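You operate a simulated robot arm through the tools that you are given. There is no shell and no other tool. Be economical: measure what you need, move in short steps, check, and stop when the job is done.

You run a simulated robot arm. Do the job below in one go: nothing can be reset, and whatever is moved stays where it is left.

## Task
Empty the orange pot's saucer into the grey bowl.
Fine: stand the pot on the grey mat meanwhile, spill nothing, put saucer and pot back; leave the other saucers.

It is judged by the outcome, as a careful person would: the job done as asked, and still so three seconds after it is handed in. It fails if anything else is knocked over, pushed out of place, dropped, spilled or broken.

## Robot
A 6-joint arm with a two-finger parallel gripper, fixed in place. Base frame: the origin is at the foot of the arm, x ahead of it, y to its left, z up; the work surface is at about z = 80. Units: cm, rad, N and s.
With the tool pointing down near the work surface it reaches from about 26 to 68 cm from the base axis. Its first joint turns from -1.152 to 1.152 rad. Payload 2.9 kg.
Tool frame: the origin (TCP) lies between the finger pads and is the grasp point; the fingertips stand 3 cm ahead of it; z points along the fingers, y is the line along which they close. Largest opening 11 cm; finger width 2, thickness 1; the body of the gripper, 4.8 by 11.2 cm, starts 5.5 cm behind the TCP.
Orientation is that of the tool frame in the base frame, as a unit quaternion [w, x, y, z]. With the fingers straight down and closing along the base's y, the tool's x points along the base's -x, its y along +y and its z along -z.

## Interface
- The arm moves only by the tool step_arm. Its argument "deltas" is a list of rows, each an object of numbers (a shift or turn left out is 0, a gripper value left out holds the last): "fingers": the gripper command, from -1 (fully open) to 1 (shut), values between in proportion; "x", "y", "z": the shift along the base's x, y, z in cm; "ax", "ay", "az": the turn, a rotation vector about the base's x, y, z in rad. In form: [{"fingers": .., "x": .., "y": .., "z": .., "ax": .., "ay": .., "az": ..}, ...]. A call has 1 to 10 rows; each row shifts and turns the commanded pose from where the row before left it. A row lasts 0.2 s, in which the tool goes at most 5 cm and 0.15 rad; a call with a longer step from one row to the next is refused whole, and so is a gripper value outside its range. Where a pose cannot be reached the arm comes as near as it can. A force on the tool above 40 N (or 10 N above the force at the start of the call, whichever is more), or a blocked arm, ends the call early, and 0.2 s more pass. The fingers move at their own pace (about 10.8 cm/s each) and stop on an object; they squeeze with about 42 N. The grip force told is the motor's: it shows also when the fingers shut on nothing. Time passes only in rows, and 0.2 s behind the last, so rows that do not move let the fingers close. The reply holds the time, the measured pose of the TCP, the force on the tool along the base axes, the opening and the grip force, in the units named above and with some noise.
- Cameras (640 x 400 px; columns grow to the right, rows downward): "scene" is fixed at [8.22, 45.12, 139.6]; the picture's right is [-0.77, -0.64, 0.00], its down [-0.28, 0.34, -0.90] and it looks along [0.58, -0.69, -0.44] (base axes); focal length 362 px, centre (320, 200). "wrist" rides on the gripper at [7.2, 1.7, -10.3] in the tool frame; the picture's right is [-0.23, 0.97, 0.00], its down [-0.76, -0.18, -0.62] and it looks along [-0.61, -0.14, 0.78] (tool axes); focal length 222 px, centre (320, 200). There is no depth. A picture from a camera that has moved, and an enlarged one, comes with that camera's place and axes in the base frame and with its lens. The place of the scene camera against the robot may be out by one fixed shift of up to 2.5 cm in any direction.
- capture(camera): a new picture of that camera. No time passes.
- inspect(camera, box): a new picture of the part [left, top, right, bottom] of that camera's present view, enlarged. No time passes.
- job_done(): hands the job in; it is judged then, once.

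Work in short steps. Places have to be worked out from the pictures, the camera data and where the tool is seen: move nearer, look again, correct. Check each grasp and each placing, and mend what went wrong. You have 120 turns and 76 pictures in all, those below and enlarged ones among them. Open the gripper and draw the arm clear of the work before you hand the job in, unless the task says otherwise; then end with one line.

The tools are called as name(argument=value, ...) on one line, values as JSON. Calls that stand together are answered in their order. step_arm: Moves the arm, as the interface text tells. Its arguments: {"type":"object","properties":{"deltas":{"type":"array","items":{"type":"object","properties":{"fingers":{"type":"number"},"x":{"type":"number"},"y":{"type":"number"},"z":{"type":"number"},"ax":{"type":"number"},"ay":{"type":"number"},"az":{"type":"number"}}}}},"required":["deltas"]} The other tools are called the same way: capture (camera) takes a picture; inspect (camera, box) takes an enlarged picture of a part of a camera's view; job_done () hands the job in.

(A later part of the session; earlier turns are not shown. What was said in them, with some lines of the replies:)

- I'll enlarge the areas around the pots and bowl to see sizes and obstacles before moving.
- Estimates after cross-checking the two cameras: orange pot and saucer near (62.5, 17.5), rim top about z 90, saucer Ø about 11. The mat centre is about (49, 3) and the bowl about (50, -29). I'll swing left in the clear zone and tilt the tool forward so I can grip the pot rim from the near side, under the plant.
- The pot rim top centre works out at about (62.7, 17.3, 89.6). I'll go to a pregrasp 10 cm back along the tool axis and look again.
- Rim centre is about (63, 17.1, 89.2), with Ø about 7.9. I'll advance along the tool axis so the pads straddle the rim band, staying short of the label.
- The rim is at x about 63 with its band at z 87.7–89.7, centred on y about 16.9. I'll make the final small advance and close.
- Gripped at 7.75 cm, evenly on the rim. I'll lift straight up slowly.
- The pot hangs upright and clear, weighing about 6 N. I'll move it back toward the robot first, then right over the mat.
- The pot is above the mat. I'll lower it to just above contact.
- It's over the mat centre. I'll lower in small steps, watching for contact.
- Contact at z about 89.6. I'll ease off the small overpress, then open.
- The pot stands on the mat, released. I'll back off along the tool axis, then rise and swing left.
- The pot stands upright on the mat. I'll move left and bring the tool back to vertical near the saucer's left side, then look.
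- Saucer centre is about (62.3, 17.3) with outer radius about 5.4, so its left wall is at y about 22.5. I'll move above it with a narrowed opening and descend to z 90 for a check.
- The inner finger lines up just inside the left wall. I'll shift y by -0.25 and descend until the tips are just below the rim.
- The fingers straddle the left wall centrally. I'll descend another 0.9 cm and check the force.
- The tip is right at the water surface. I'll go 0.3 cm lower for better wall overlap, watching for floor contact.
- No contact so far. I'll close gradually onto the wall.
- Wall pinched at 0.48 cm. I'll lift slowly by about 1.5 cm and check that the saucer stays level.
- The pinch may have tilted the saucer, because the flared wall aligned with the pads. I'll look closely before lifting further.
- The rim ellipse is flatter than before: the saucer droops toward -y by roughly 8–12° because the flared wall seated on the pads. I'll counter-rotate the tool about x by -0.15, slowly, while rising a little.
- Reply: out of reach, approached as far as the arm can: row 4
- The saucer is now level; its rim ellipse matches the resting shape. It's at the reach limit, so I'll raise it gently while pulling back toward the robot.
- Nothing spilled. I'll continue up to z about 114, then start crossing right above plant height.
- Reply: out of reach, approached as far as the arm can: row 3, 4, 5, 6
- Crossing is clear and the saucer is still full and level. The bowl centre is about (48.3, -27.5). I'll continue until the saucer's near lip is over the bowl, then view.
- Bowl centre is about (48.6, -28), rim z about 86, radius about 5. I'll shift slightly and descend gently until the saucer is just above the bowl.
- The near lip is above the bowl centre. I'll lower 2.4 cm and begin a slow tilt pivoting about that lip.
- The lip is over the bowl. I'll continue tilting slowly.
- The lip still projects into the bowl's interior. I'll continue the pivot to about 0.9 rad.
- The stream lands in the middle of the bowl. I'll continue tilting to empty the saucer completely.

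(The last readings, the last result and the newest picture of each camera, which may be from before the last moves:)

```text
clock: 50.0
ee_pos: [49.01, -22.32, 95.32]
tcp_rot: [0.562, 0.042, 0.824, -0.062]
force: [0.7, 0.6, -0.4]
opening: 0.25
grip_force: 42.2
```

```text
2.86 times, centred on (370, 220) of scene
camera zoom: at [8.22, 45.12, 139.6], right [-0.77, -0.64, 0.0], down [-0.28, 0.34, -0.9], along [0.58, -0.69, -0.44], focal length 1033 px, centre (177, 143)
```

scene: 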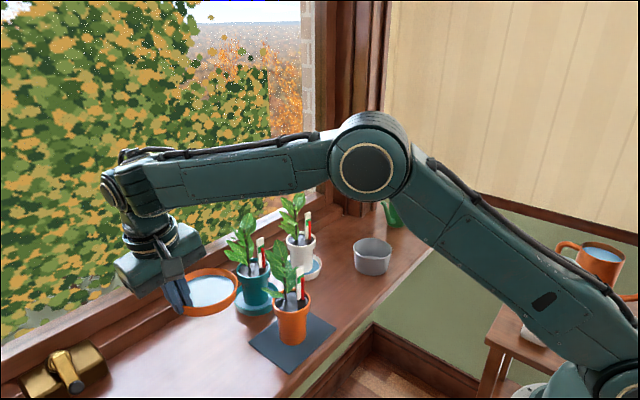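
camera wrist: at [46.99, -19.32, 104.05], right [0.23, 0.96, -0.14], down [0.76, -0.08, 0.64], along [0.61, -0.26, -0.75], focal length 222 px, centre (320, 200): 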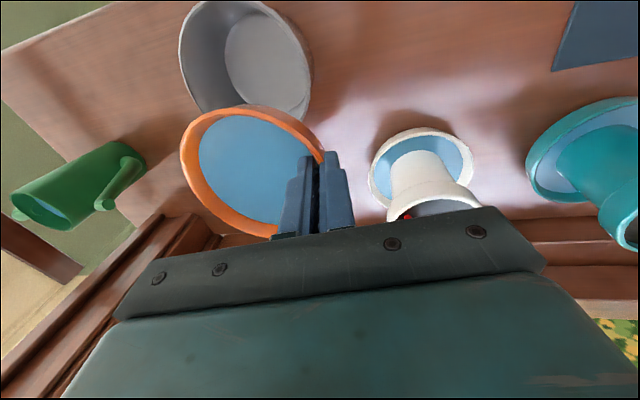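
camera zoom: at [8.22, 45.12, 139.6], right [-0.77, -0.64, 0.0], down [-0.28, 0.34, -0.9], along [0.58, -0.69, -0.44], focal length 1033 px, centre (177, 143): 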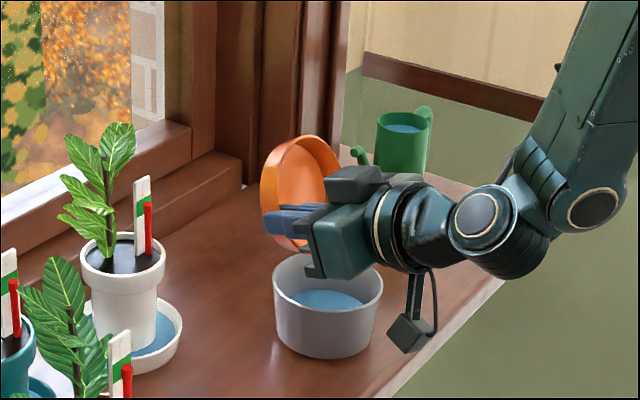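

The saucer looks empty and the water is in the bowl. I'll tilt a bit more and hold to drain any remainder.

step_arm(deltas=[{"x": -0.283, "z": -0.013, "ay": -0.05}, {"x": -0.283, "z": -0.013, "ay": -0.05}, {"x": -0.283, "z": -0.013, "ay": -0.05}, {"x": -0.28, "z": -0.05, "ay": -0.05}, {"x": -0.28, "z": -0.05, "ay": -0.05}, {"x": -0.28, "z": -0.05, "ay": -0.05}, {}, {}, {}, {}])

inspect(camera="scene", box=[290, 150, 450, 290])

capture(camera="wrist")

```text
clock: 52.2
ee_pos: [48.79, -23.21, 96.26]
tcp_rot: [0.676, 0.052, 0.733, -0.055]
force: [0.5, 0.2, -0.7]
opening: 0.26
grip_force: 41.7
out of reach, approached as far as the arm can: row 6
```

```text
2.86 times, centred on (370, 220) of scene
camera zoom: at [8.22, 45.12, 139.6], right [-0.77, -0.64, 0.0], down [-0.28, 0.34, -0.9], along [0.58, -0.69, -0.44], focal length 1033 px, centre (177, 143)
```

zoom: 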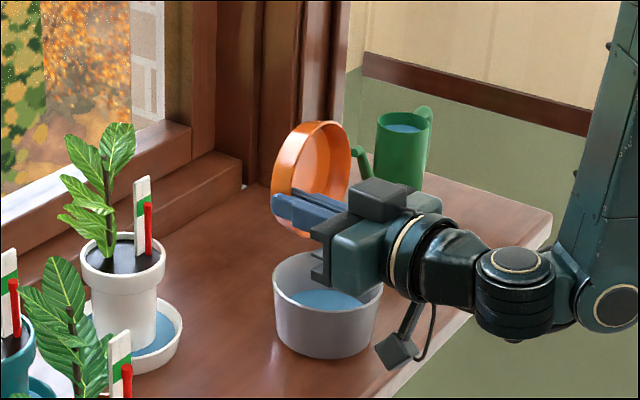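

```text
31 pictures are left
camera wrist: at [38.31, -19.99, 89.74], right [0.16, 0.96, 0.22], down [-0.58, -0.08, 0.81], along [0.8, -0.26, 0.55], focal length 222 px, centre (320, 200)
```

wrist: 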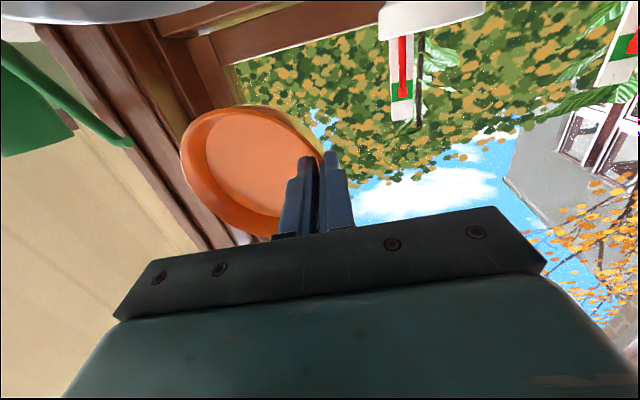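

It's empty. I'll raise and untilt the saucer.

step_arm(deltas=[{"z": 1, "x": 0.3, "ay": 0.1}, {"z": 1.3, "x": 0.5, "ay": 0.15}, {"z": 1.3, "x": 0.5, "ay": 0.15}, {"z": 1.3, "x": 0.5, "ay": 0.15}, {"z": 1.3, "x": 0.5, "ay": 0.15}, {"z": 1.3, "x": 0.5, "ay": 0.15}, {"z": 1.3, "x": 0.4, "ay": 0.15}, {"z": 1.3, "ay": 0.15}, {"z": 1.3, "ay": 0.15}, {"z": 1.2, "ay": 0.1}])

step_arm(deltas=[{"ay": 0.1}, {}])

```text
clock: 54.4
ee_pos: [52.02, -23.09, 108.92]
tcp_rot: [0.048, 0.004, 0.996, -0.074]
force: [-0.1, 0.0, 0.2]
opening: 0.29
grip_force: 42.3
```

```text
clock: 55.0
ee_pos: [52.0, -23.19, 108.83]
tcp_rot: [-0.001, 0.0, 0.997, -0.074]
force: [-0.2, 0.1, -1.8]
opening: 0.25
grip_force: 42.3
```

The saucer is level, empty and still firmly held. I'll cross back left at the same safe height.

step_arm(deltas=[{"y": 1.5}, {"y": 3}, {"y": 4}, {"y": 4}, {"y": 4}, {"y": 4}, {"y": 4}, {"y": 4}, {"y": 4}, {"y": 4}])

step_arm(deltas=[{"y": 3.5}, {"y": 3}, {"y": 1.5}, {"y": 0.9}, {}])

capture(camera="scene")

capture(camera="wrist")

```text
clock: 57.2
ee_pos: [52.06, 13.31, 108.68]
tcp_rot: [-0.001, 0.0, 0.997, -0.075]
force: [-0.2, -0.9, -0.8]
opening: 0.26
grip_force: 42.3
```

```text
clock: 58.4
ee_pos: [50.8, 22.38, 108.39]
tcp_rot: [-0.001, 0.0, 0.997, -0.075]
force: [0.3, 1.0, -0.6]
opening: 0.26
grip_force: 41.7
out of reach, approached as far as the arm can: row 2, 3, 4
```

```text
30 pictures are left
```

scene: 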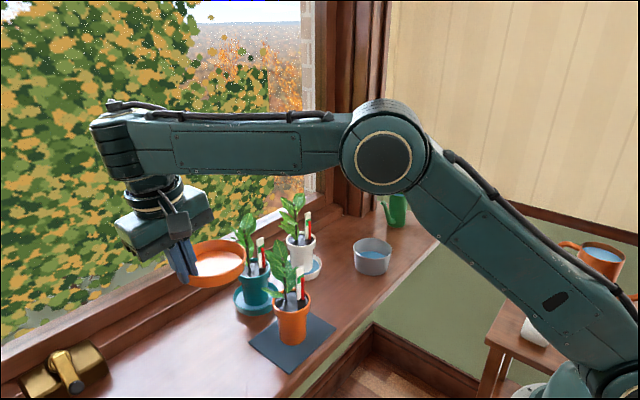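

```text
29 pictures are left
camera wrist: at [43.73, 25.48, 118.35], right [0.23, 0.96, -0.14], down [0.76, -0.08, 0.64], along [0.61, -0.26, -0.75], focal length 222 px, centre (320, 200)
```

wrist: 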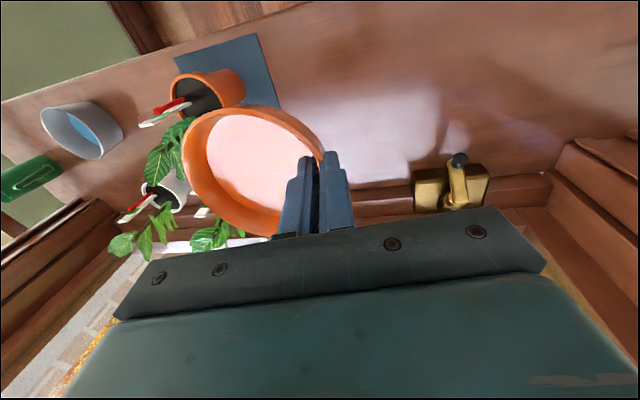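

All clear and the water is visible in the bowl. I'll descend toward the saucer's original place.

step_arm(deltas=[{"z": -2.3, "x": 0.5}, {"z": -2.6, "x": 1}, {"z": -2.6, "x": 1}, {"z": -2.6, "x": 1.1}, {"z": -2.6, "x": 1.2}, {"z": -2.6, "x": 1.3}, {"z": -2.3, "x": 1.3}, {"z": -1.8, "x": 1.3}, {"z": -1, "x": 1.1}, {}])

inspect(camera="scene", box=[130, 280, 260, 370])

capture(camera="wrist")

```text
clock: 60.6
ee_pos: [60.8, 22.21, 87.85]
tcp_rot: [-0.002, -0.001, 0.997, -0.074]
force: [-0.1, 0.4, -1.3]
opening: 0.28
grip_force: 41.7
```

```text
4.44 times, centred on (195, 325) of scene
camera zoom: at [8.22, 45.12, 139.6], right [-0.77, -0.64, 0.0], down [-0.28, 0.34, -0.9], along [0.58, -0.69, -0.44], focal length 1607 px, centre (876, -356)
```

zoom: 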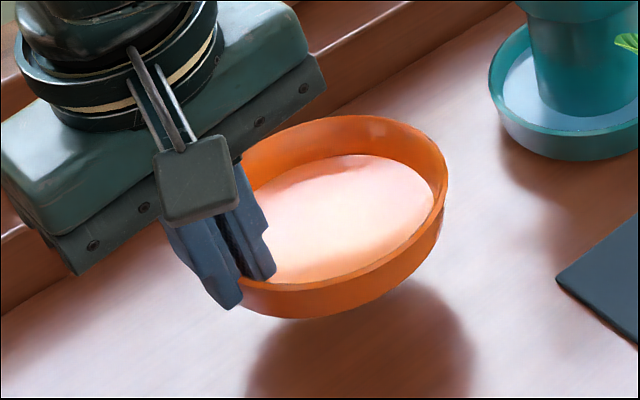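

```text
27 pictures are left
camera wrist: at [53.63, 25.42, 97.83], right [0.23, 0.96, -0.15], down [0.76, -0.08, 0.64], along [0.6, -0.26, -0.75], focal length 222 px, centre (320, 200)
```

wrist: 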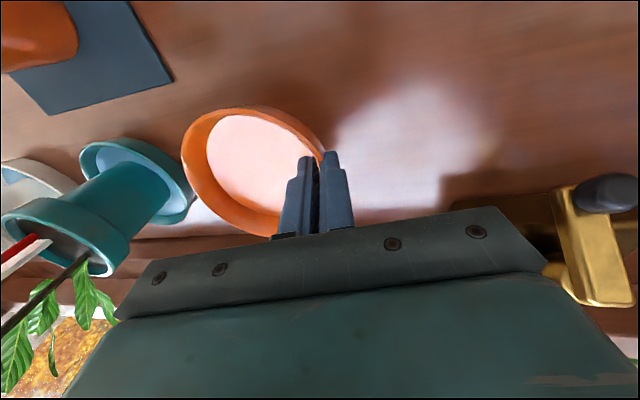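

The saucer is nearly over its original image position and about 2.6 cm too high. I'll lower slowly with a slight forward shift.

step_arm(deltas=[{"z": -0.7, "x": 0.2, "y": 0.1}, {"z": -0.6, "x": 0.1, "y": 0.1}, {"z": -0.4}, {"z": -0.2}, {}])

inspect(camera="scene", box=[130, 280, 260, 370])

```text
clock: 61.8
ee_pos: [60.91, 22.46, 86.0]
tcp_rot: [-0.001, 0.0, 0.997, -0.074]
force: [0.4, -0.1, -1.7]
opening: 0.28
grip_force: 41.8
```

```text
4.44 times, centred on (195, 325) of scene
camera zoom: at [8.22, 45.12, 139.6], right [-0.77, -0.64, 0.0], down [-0.28, 0.34, -0.9], along [0.58, -0.69, -0.44], focal length 1607 px, centre (876, -356)
```

zoom: 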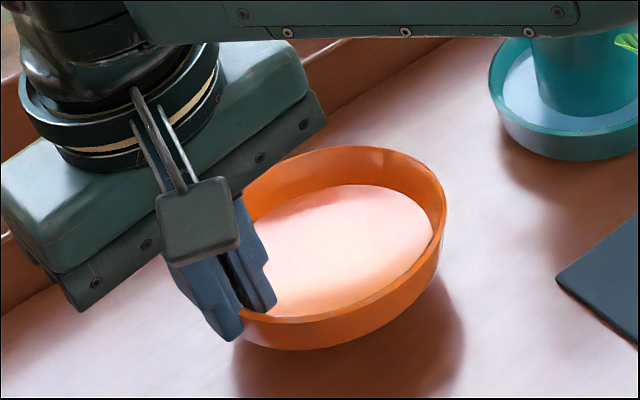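

About 0.9 cm remains. I'll lower in small steps, watching the force.

step_arm(deltas=[{"z": -0.2}, {"z": -0.2}, {"z": -0.15}, {}])

step_arm(deltas=[{"z": -0.1}, {"z": -0.1}, {}])

```text
clock: 62.8
ee_pos: [60.96, 22.37, 85.32]
tcp_rot: [-0.002, 0.0, 0.997, -0.075]
force: [0.7, -0.9, -0.8]
opening: 0.26
grip_force: 42.0
```

```text
clock: 63.6
ee_pos: [60.92, 22.46, 85.16]
tcp_rot: [-0.001, 0.0, 0.997, -0.074]
force: [-0.6, 0.8, -0.4]
opening: 0.3
grip_force: 42.3
```

step_arm(deltas=[{"z": -0.1}, {"z": -0.1}, {}])

inspect(camera="scene", box=[130, 280, 260, 370])

```text
clock: 64.4
ee_pos: [60.91, 22.45, 84.9]
tcp_rot: [-0.001, 0.0, 0.997, -0.075]
force: [0.3, -0.1, -1.3]
opening: 0.25
grip_force: 41.8
```

```text
4.44 times, centred on (195, 325) of scene
camera zoom: at [8.22, 45.12, 139.6], right [-0.77, -0.64, 0.0], down [-0.28, 0.34, -0.9], along [0.58, -0.69, -0.44], focal length 1607 px, centre (876, -356)
```

zoom: 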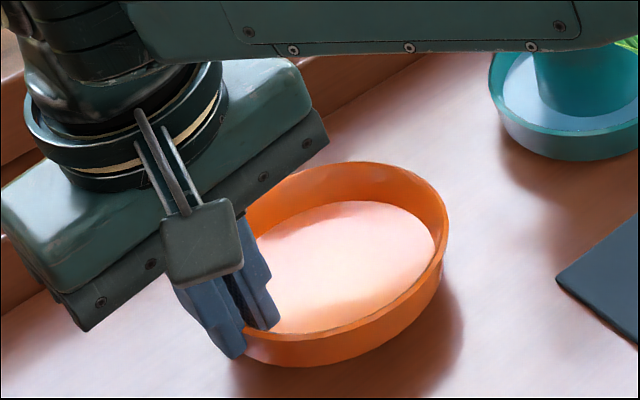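

Nearly on the shelf. I'll take a few more 0.1 cm steps.

step_arm(deltas=[{"z": -0.1}, {"z": -0.1}, {}])

step_arm(deltas=[{"z": -0.1}, {"z": -0.1}, {}])

```text
clock: 65.2
ee_pos: [60.95, 22.42, 84.94]
tcp_rot: [-0.001, 0.0, 0.997, -0.075]
force: [0.5, -0.8, -1.3]
opening: 0.27
grip_force: 42.4
```

```text
clock: 66.0
ee_pos: [61.07, 22.49, 84.6]
tcp_rot: [-0.001, 0.0, 0.997, -0.075]
force: [0.2, 0.4, -0.8]
opening: 0.26
grip_force: 41.9
```

step_arm(deltas=[{"z": -0.1}, {"z": -0.1}, {}])

inspect(camera="scene", box=[130, 280, 260, 370])

```text
clock: 66.8
ee_pos: [61.09, 22.52, 84.44]
tcp_rot: [-0.001, 0.0, 0.997, -0.075]
force: [1.0, -0.3, -0.4]
opening: 0.24
grip_force: 42.3
```

```text
4.44 times, centred on (195, 325) of scene
camera zoom: at [8.22, 45.12, 139.6], right [-0.77, -0.64, 0.0], down [-0.28, 0.34, -0.9], along [0.58, -0.69, -0.44], focal length 1607 px, centre (876, -356)
```

zoom: 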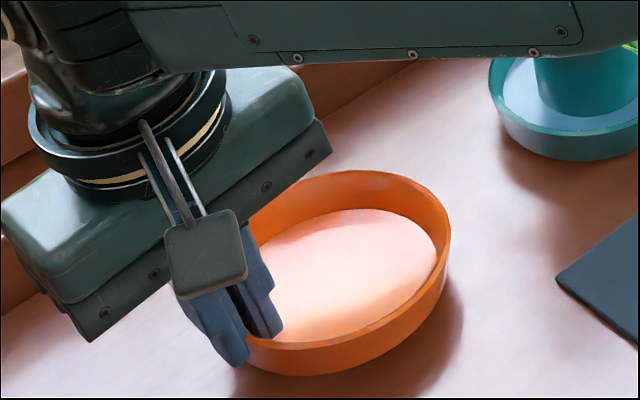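

It's very close: about 0.5 cm nearer the robot than the original. I'll nudge x +0.4, y -0.3, then keep lowering to contact.

step_arm(deltas=[{"x": 0.2, "y": -0.15}, {"x": 0.2, "y": -0.15}, {"z": -0.1}, {"z": -0.1}, {}])

step_arm(deltas=[{"z": -0.1}, {"z": -0.1}, {}])

```text
clock: 68.0
ee_pos: [61.35, 22.15, 84.24]
tcp_rot: [-0.001, 0.0, 0.997, -0.076]
force: [-0.3, 0.8, -0.4]
opening: 0.23
grip_force: 41.8
```

```text
clock: 68.8
ee_pos: [61.41, 22.12, 84.0]
tcp_rot: [-0.001, 0.0, 0.997, -0.074]
force: [-0.4, -0.6, 2.5]
opening: 0.27
grip_force: 42.0
```

Contact (+2.5 N). I'll open gently to about 2.5 cm.

step_arm(deltas=[{"fingers": 0.85}, {"fingers": 0.75}, {"fingers": 0.65}, {"fingers": 0.55}, {}])

inspect(camera="scene", box=[130, 280, 260, 370])

inspect(camera="wrist", box=[160, 60, 460, 250])

```text
clock: 70.0
ee_pos: [61.47, 22.03, 83.96]
tcp_rot: [0.0, 0.0, 0.997, -0.075]
force: [0.4, -1.1, -0.9]
opening: 2.48
grip_force: 0.0
```

```text
4.44 times, centred on (195, 325) of scene
camera zoom: at [8.22, 45.12, 139.6], right [-0.77, -0.64, 0.0], down [-0.28, 0.34, -0.9], along [0.58, -0.69, -0.44], focal length 1607 px, centre (876, -356)
```

zoom: 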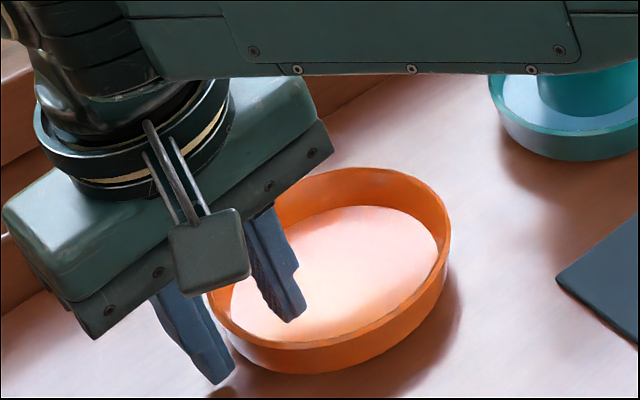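

```text
2.11 times, centred on (310, 155) of wrist
camera zoom: at [54.22, 25.33, 93.97], right [0.23, 0.96, -0.15], down [0.76, -0.08, 0.64], along [0.61, -0.26, -0.75], focal length 468 px, centre (341, 295)
```

zoom: 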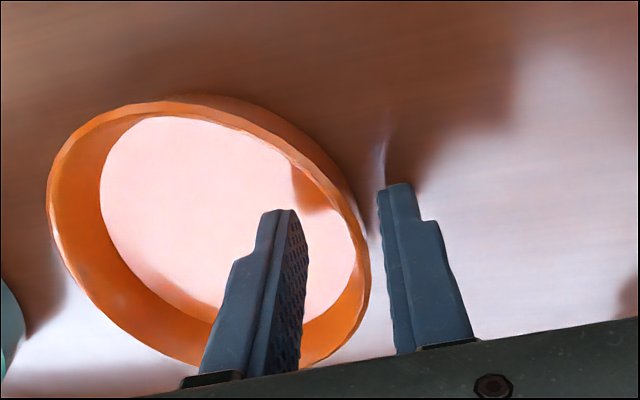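

The saucer is released flat within about 0.6 cm of its original spot. I'll withdraw straight up along the tool axis, then straighten the tool.

step_arm(deltas=[{"z": 0.6, "y": 0.09}, {"z": 1, "y": 0.15}, {"z": 1.5, "y": 0.2, "x": -0.5}, {"z": 2, "x": -1}, {"z": 3, "x": -1.5, "ax": 0.05}, {"z": 3, "x": -1.5, "ax": 0.1}, {"z": 3, "x": -1.5}, {"z": 3, "x": -1.5}, {"z": 3, "x": -1}, {"z": 2}])

capture(camera="wrist")

capture(camera="scene")

```text
clock: 72.2
ee_pos: [53.02, 22.58, 106.07]
tcp_rot: [0.0, 0.0, 1.0, 0.0]
force: [-0.4, 0.4, 0.5]
opening: 2.46
grip_force: 0.1
```

```text
21 pictures are left
camera wrist: at [45.88, 24.28, 116.49], right [0.23, 0.97, 0.0], down [0.76, -0.18, 0.62], along [0.6, -0.14, -0.78], focal length 222 px, centre (320, 200)
```

wrist: 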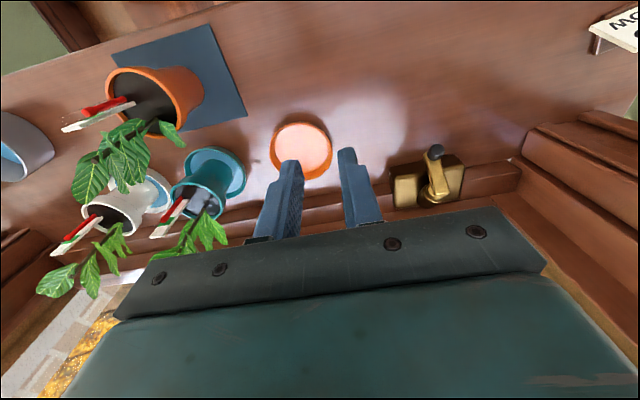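

```text
20 pictures are left
```

scene: 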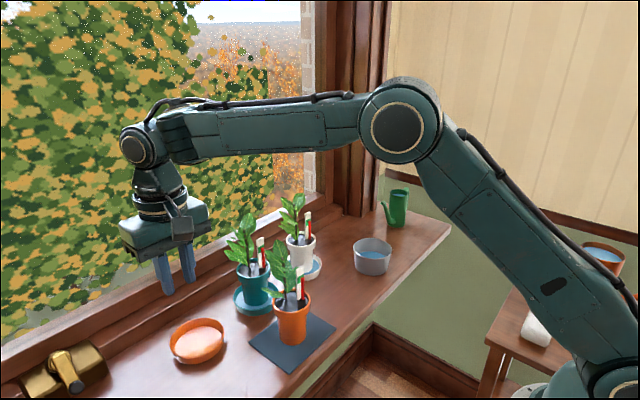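

The saucer sits in place and everything else is undisturbed. I'll reverse the path back to the pregrasp behind the pot on the mat.

step_arm(deltas=[{"fingers": -1, "x": -2, "z": 2}, {"x": -3, "z": 2, "ay": -0.15}, {"x": -3, "z": 1.1, "ay": -0.15}, {"x": -3, "ay": -0.15}, {"x": -1, "y": -3.4, "ay": -0.15}, {"y": -4, "ay": -0.15}, {"y": -4, "ay": -0.15}, {"y": -4}, {"y": -4}, {}])

capture(camera="wrist")

```text
clock: 74.4
ee_pos: [41.12, 3.14, 111.02]
tcp_rot: [0.434, 0.0, 0.901, 0.0]
force: [-0.3, -0.2, -1.3]
opening: 11.02
grip_force: 0.0
```

```text
19 pictures are left
camera wrist: at [28.44, 4.88, 111.91], right [0.14, 0.97, 0.18], down [-0.01, -0.18, 0.98], along [0.99, -0.14, -0.01], focal length 222 px, centre (320, 200)
```

wrist: 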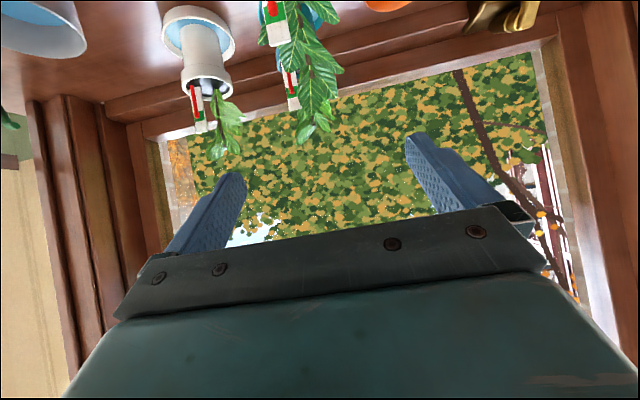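

Same pose as at departure. I'll retrace the approach to just before the grip and check.

step_arm(deltas=[{"z": -3}, {"z": -4}, {"z": -4}, {"z": -3.8}, {"x": 1.2, "z": -2}, {"x": 1.6, "z": -1.25}, {"x": 1.6, "z": -1.25}, {}])

capture(camera="wrist")

```text
clock: 76.2
ee_pos: [45.31, 3.31, 92.0]
tcp_rot: [0.433, 0.0, 0.901, 0.0]
force: [0.7, -1.0, 0.7]
opening: 11.01
grip_force: 0.1
```

```text
18 pictures are left
camera wrist: at [32.76, 4.97, 92.67], right [0.14, 0.97, 0.18], down [-0.01, -0.18, 0.98], along [0.99, -0.14, -0.01], focal length 222 px, centre (320, 200)
```

wrist: 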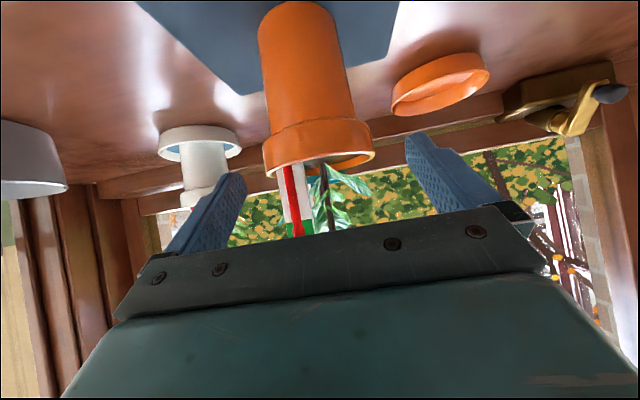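

The pot is where I left it and centred between the fingers. I'll advance to the same grip pose (48.1, 3.2, 89.6) and close.

step_arm(deltas=[{"x": 1.4, "z": -1.2}, {"x": 1.35, "z": -1.2, "y": -0.05}, {}, {"fingers": 0.0}, {"fingers": 0.2}, {"fingers": 1}, {}, {}])

capture(camera="wrist")

```text
clock: 78.0
ee_pos: [48.04, 3.13, 89.54]
tcp_rot: [0.434, -0.001, 0.901, 0.0]
force: [1.0, -0.1, 0.5]
opening: 7.76
grip_force: 41.5
```

```text
17 pictures are left
camera wrist: at [35.48, 4.86, 90.31], right [0.14, 0.97, 0.18], down [-0.01, -0.18, 0.98], along [0.99, -0.14, -0.01], focal length 222 px, centre (320, 200)
```

wrist: 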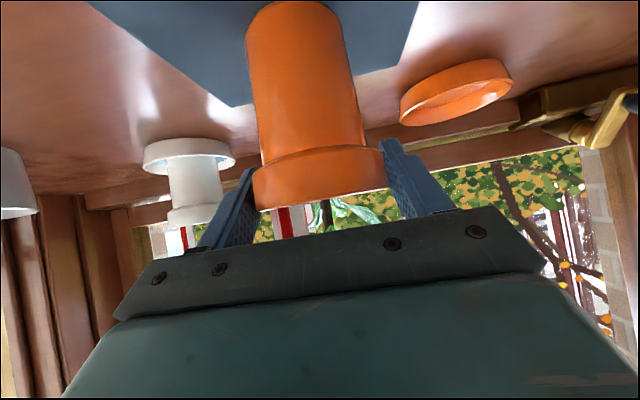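

Regripped at 7.76 cm. I'll lift and carry left, then forward above the saucer.

step_arm(deltas=[{"z": 0.5}, {"z": 1}, {"z": 1.5}, {"z": 1.5}, {"z": 1.5}, {"z": 1.2}, {"z": 0.8, "y": 1}, {"y": 2}, {"y": 2}, {"y": 2}])

step_arm(deltas=[{"y": 2}, {"y": 2, "x": 0.5}, {"y": 2, "x": 1}, {"y": 1, "x": 2}, {"x": 2}, {"x": 2}, {"x": 2}, {"x": 2}, {"x": 1.2}, {"x": 0.6}])

capture(camera="wrist")

inspect(camera="scene", box=[130, 230, 290, 370])

```text
clock: 80.2
ee_pos: [47.96, 10.21, 97.31]
tcp_rot: [0.434, -0.001, 0.901, 0.001]
force: [-0.9, 0.9, -4.2]
opening: 7.73
grip_force: 41.9
```

```text
clock: 82.4
ee_pos: [61.39, 17.19, 97.48]
tcp_rot: [0.434, -0.001, 0.901, 0.0]
force: [0.9, 0.4, -4.6]
opening: 7.76
grip_force: 42.1
```

```text
16 pictures are left
camera wrist: at [48.89, 18.85, 98.21], right [0.14, 0.97, 0.18], down [-0.01, -0.18, 0.98], along [0.99, -0.14, -0.01], focal length 222 px, centre (320, 200)
```

wrist: 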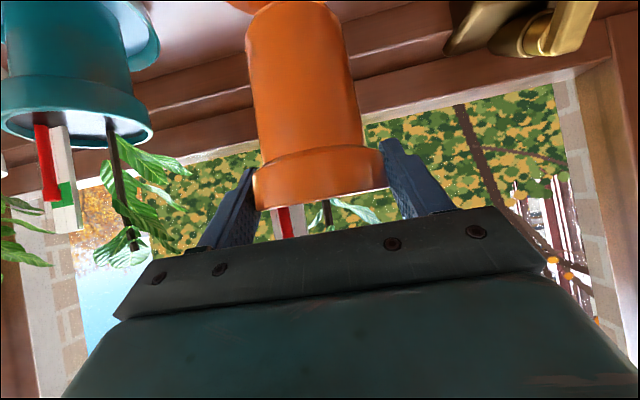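

```text
2.86 times, centred on (210, 300) of scene
camera zoom: at [8.23, 45.12, 139.6], right [-0.77, -0.64, 0.0], down [-0.28, 0.34, -0.9], along [0.58, -0.69, -0.44], focal length 1033 px, centre (634, -86)
```

zoom: 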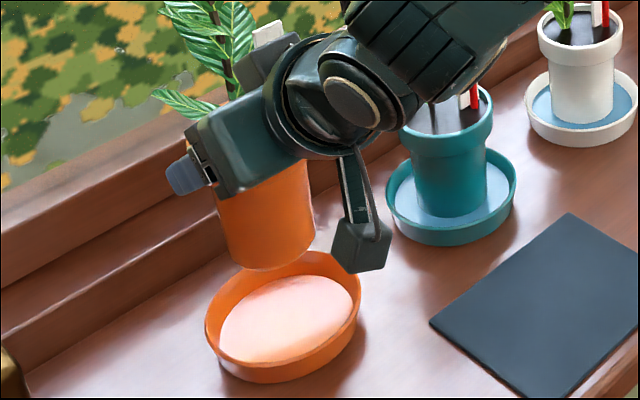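

Aligned with the saucer. I'll lower to just above it.

step_arm(deltas=[{"z": -1}, {"z": -1.5}, {"z": -1.5}, {"z": -1.5}, {"z": -0.9}, {"z": -0.5}, {"z": -0.3}, {}])

inspect(camera="scene", box=[130, 260, 260, 370])

capture(camera="wrist")

```text
clock: 84.2
ee_pos: [61.48, 17.17, 90.36]
tcp_rot: [0.434, 0.0, 0.901, 0.0]
force: [-0.7, 1.0, -5.6]
opening: 7.75
grip_force: 41.7
```

```text
3.64 times, centred on (195, 315) of scene
camera zoom: at [8.23, 45.12, 139.6], right [-0.77, -0.64, 0.0], down [-0.28, 0.34, -0.9], along [0.58, -0.69, -0.44], focal length 1314 px, centre (774, -218)
```

zoom: 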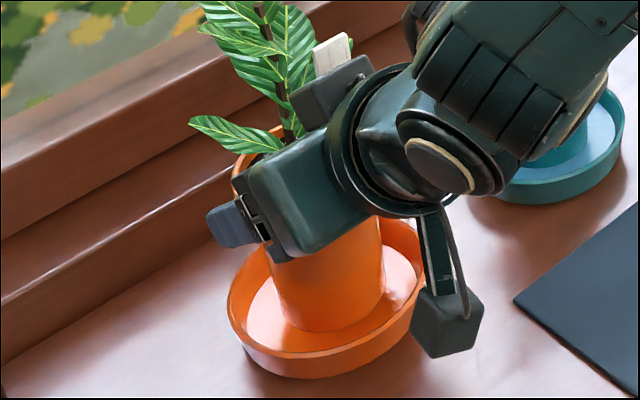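

```text
13 pictures are left
camera wrist: at [48.85, 18.82, 91.06], right [0.14, 0.97, 0.18], down [-0.01, -0.18, 0.98], along [0.99, -0.14, -0.01], focal length 222 px, centre (320, 200)
```

wrist: 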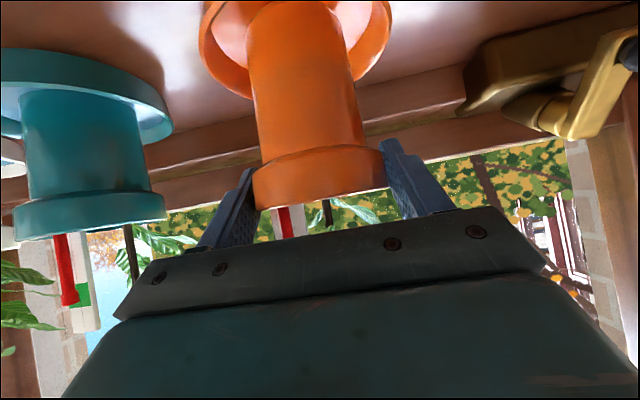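

Well centred. I'll do the final lowering to contact in small steps.

step_arm(deltas=[{"z": -0.3}, {"z": -0.3}, {"z": -0.15}, {}])

step_arm(deltas=[{"z": -0.1}, {"z": -0.1}, {}])

```text
clock: 85.2
ee_pos: [61.42, 17.11, 89.6]
tcp_rot: [0.433, 0.0, 0.901, 0.0]
force: [-0.1, 0.4, -4.9]
opening: 7.76
grip_force: 42.7
```

```text
clock: 86.0
ee_pos: [61.39, 17.09, 89.46]
tcp_rot: [0.435, 0.0, 0.9, 0.001]
force: [-3.3, -0.3, 9.4]
opening: 7.73
grip_force: 42.5
```

Contact. I'll ease off slightly and open.

step_arm(deltas=[{"z": 0.06}, {}, {"fingers": -0.5}, {"fingers": -0.8}, {"fingers": -1}, {}])

capture(camera="wrist")

```text
clock: 87.4
ee_pos: [61.33, 17.16, 89.35]
tcp_rot: [0.434, 0.0, 0.901, 0.0]
force: [0.7, -0.5, -0.1]
opening: 11.0
grip_force: 0.1
```

```text
12 pictures are left
camera wrist: at [48.85, 18.78, 90.17], right [0.14, 0.97, 0.18], down [-0.01, -0.18, 0.98], along [0.99, -0.14, -0.01], focal length 222 px, centre (320, 200)
```

wrist: 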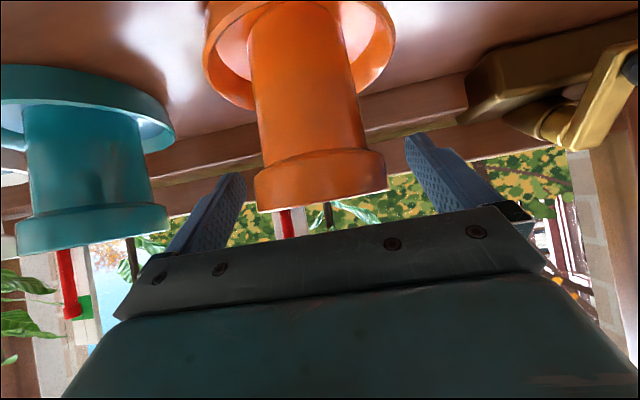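

The pot stands in its saucer, released. I'll back off along the tool axis and then rise clear.

step_arm(deltas=[{"x": -1.2, "z": 0.95}, {"x": -1.6, "z": 1.25}, {"x": -1.6, "z": 1.25}, {"x": -1.6, "z": 1.25}, {"x": -2, "z": 1.6}, {"x": -3, "z": 3}, {"x": -3, "z": 4}, {"x": -3, "z": 4}, {"x": -2, "z": 2}, {}])

capture(camera="scene")

inspect(camera="scene", box=[130, 230, 290, 370])

```text
clock: 89.6
ee_pos: [42.4, 17.16, 108.8]
tcp_rot: [0.433, 0.0, 0.901, 0.0]
force: [0.2, 0.2, -0.6]
opening: 11.0
grip_force: 0.1
```

```text
11 pictures are left
```

scene: 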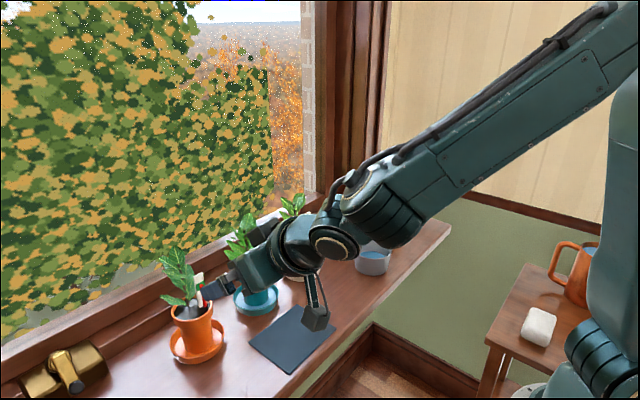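

```text
2.86 times, centred on (210, 300) of scene
camera zoom: at [8.22, 45.12, 139.6], right [-0.77, -0.64, 0.0], down [-0.28, 0.34, -0.9], along [0.58, -0.69, -0.44], focal length 1033 px, centre (634, -86)
```

zoom: 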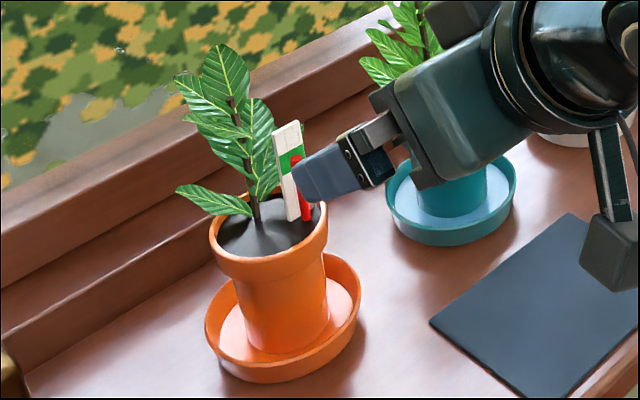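

The pot and saucer are back almost exactly as at the start. I'll lift the arm a bit higher and clear, then do a final check of the bowl area.

step_arm(deltas=[{"z": 3}, {"z": 3, "ay": 0.15}, {"z": 2, "ay": 0.15}, {"ay": 0.15}, {"ay": 0.15}, {}])

capture(camera="scene")

capture(camera="wrist")

```text
clock: 91.0
ee_pos: [42.42, 17.19, 116.8]
tcp_rot: [0.147, -0.002, 0.989, 0.0]
force: [-0.8, 0.7, -0.4]
opening: 11.0
grip_force: 0.1
```

```text
9 pictures are left
```

scene: 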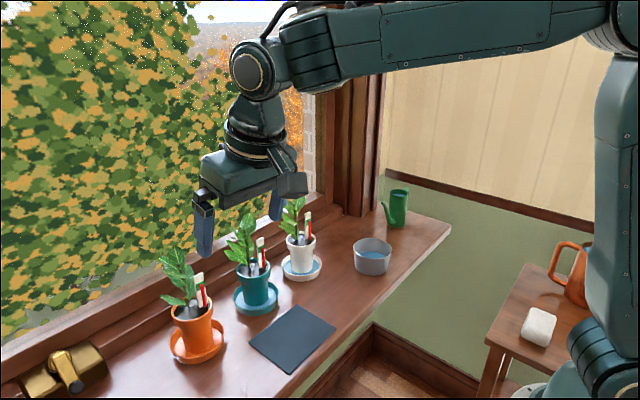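

```text
8 pictures are left
camera wrist: at [32.49, 18.84, 124.5], right [0.22, 0.97, 0.07], down [0.55, -0.18, 0.82], along [0.81, -0.14, -0.57], focal length 222 px, centre (320, 200)
```

wrist: 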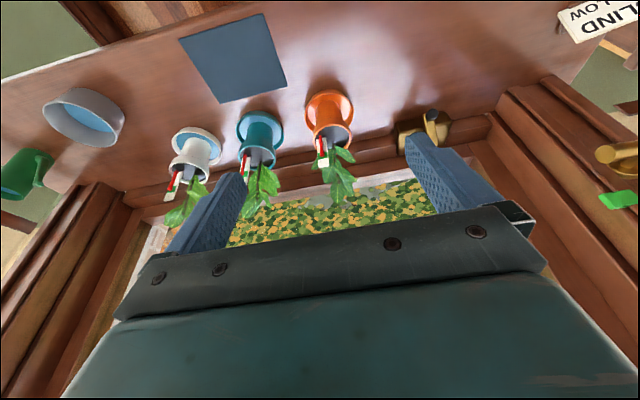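

Everything is in place: the water is in the bowl, the pot is on its empty saucer, no spill is visible and the arm is clear. I'm handing it in.

job_done()

```text
The job is handed in.
```

The orange pot's saucer is emptied into the grey bowl with no spill visible. Saucer and pot are back, the saucer within about 1 cm of where it started, and the other saucers were left alone.
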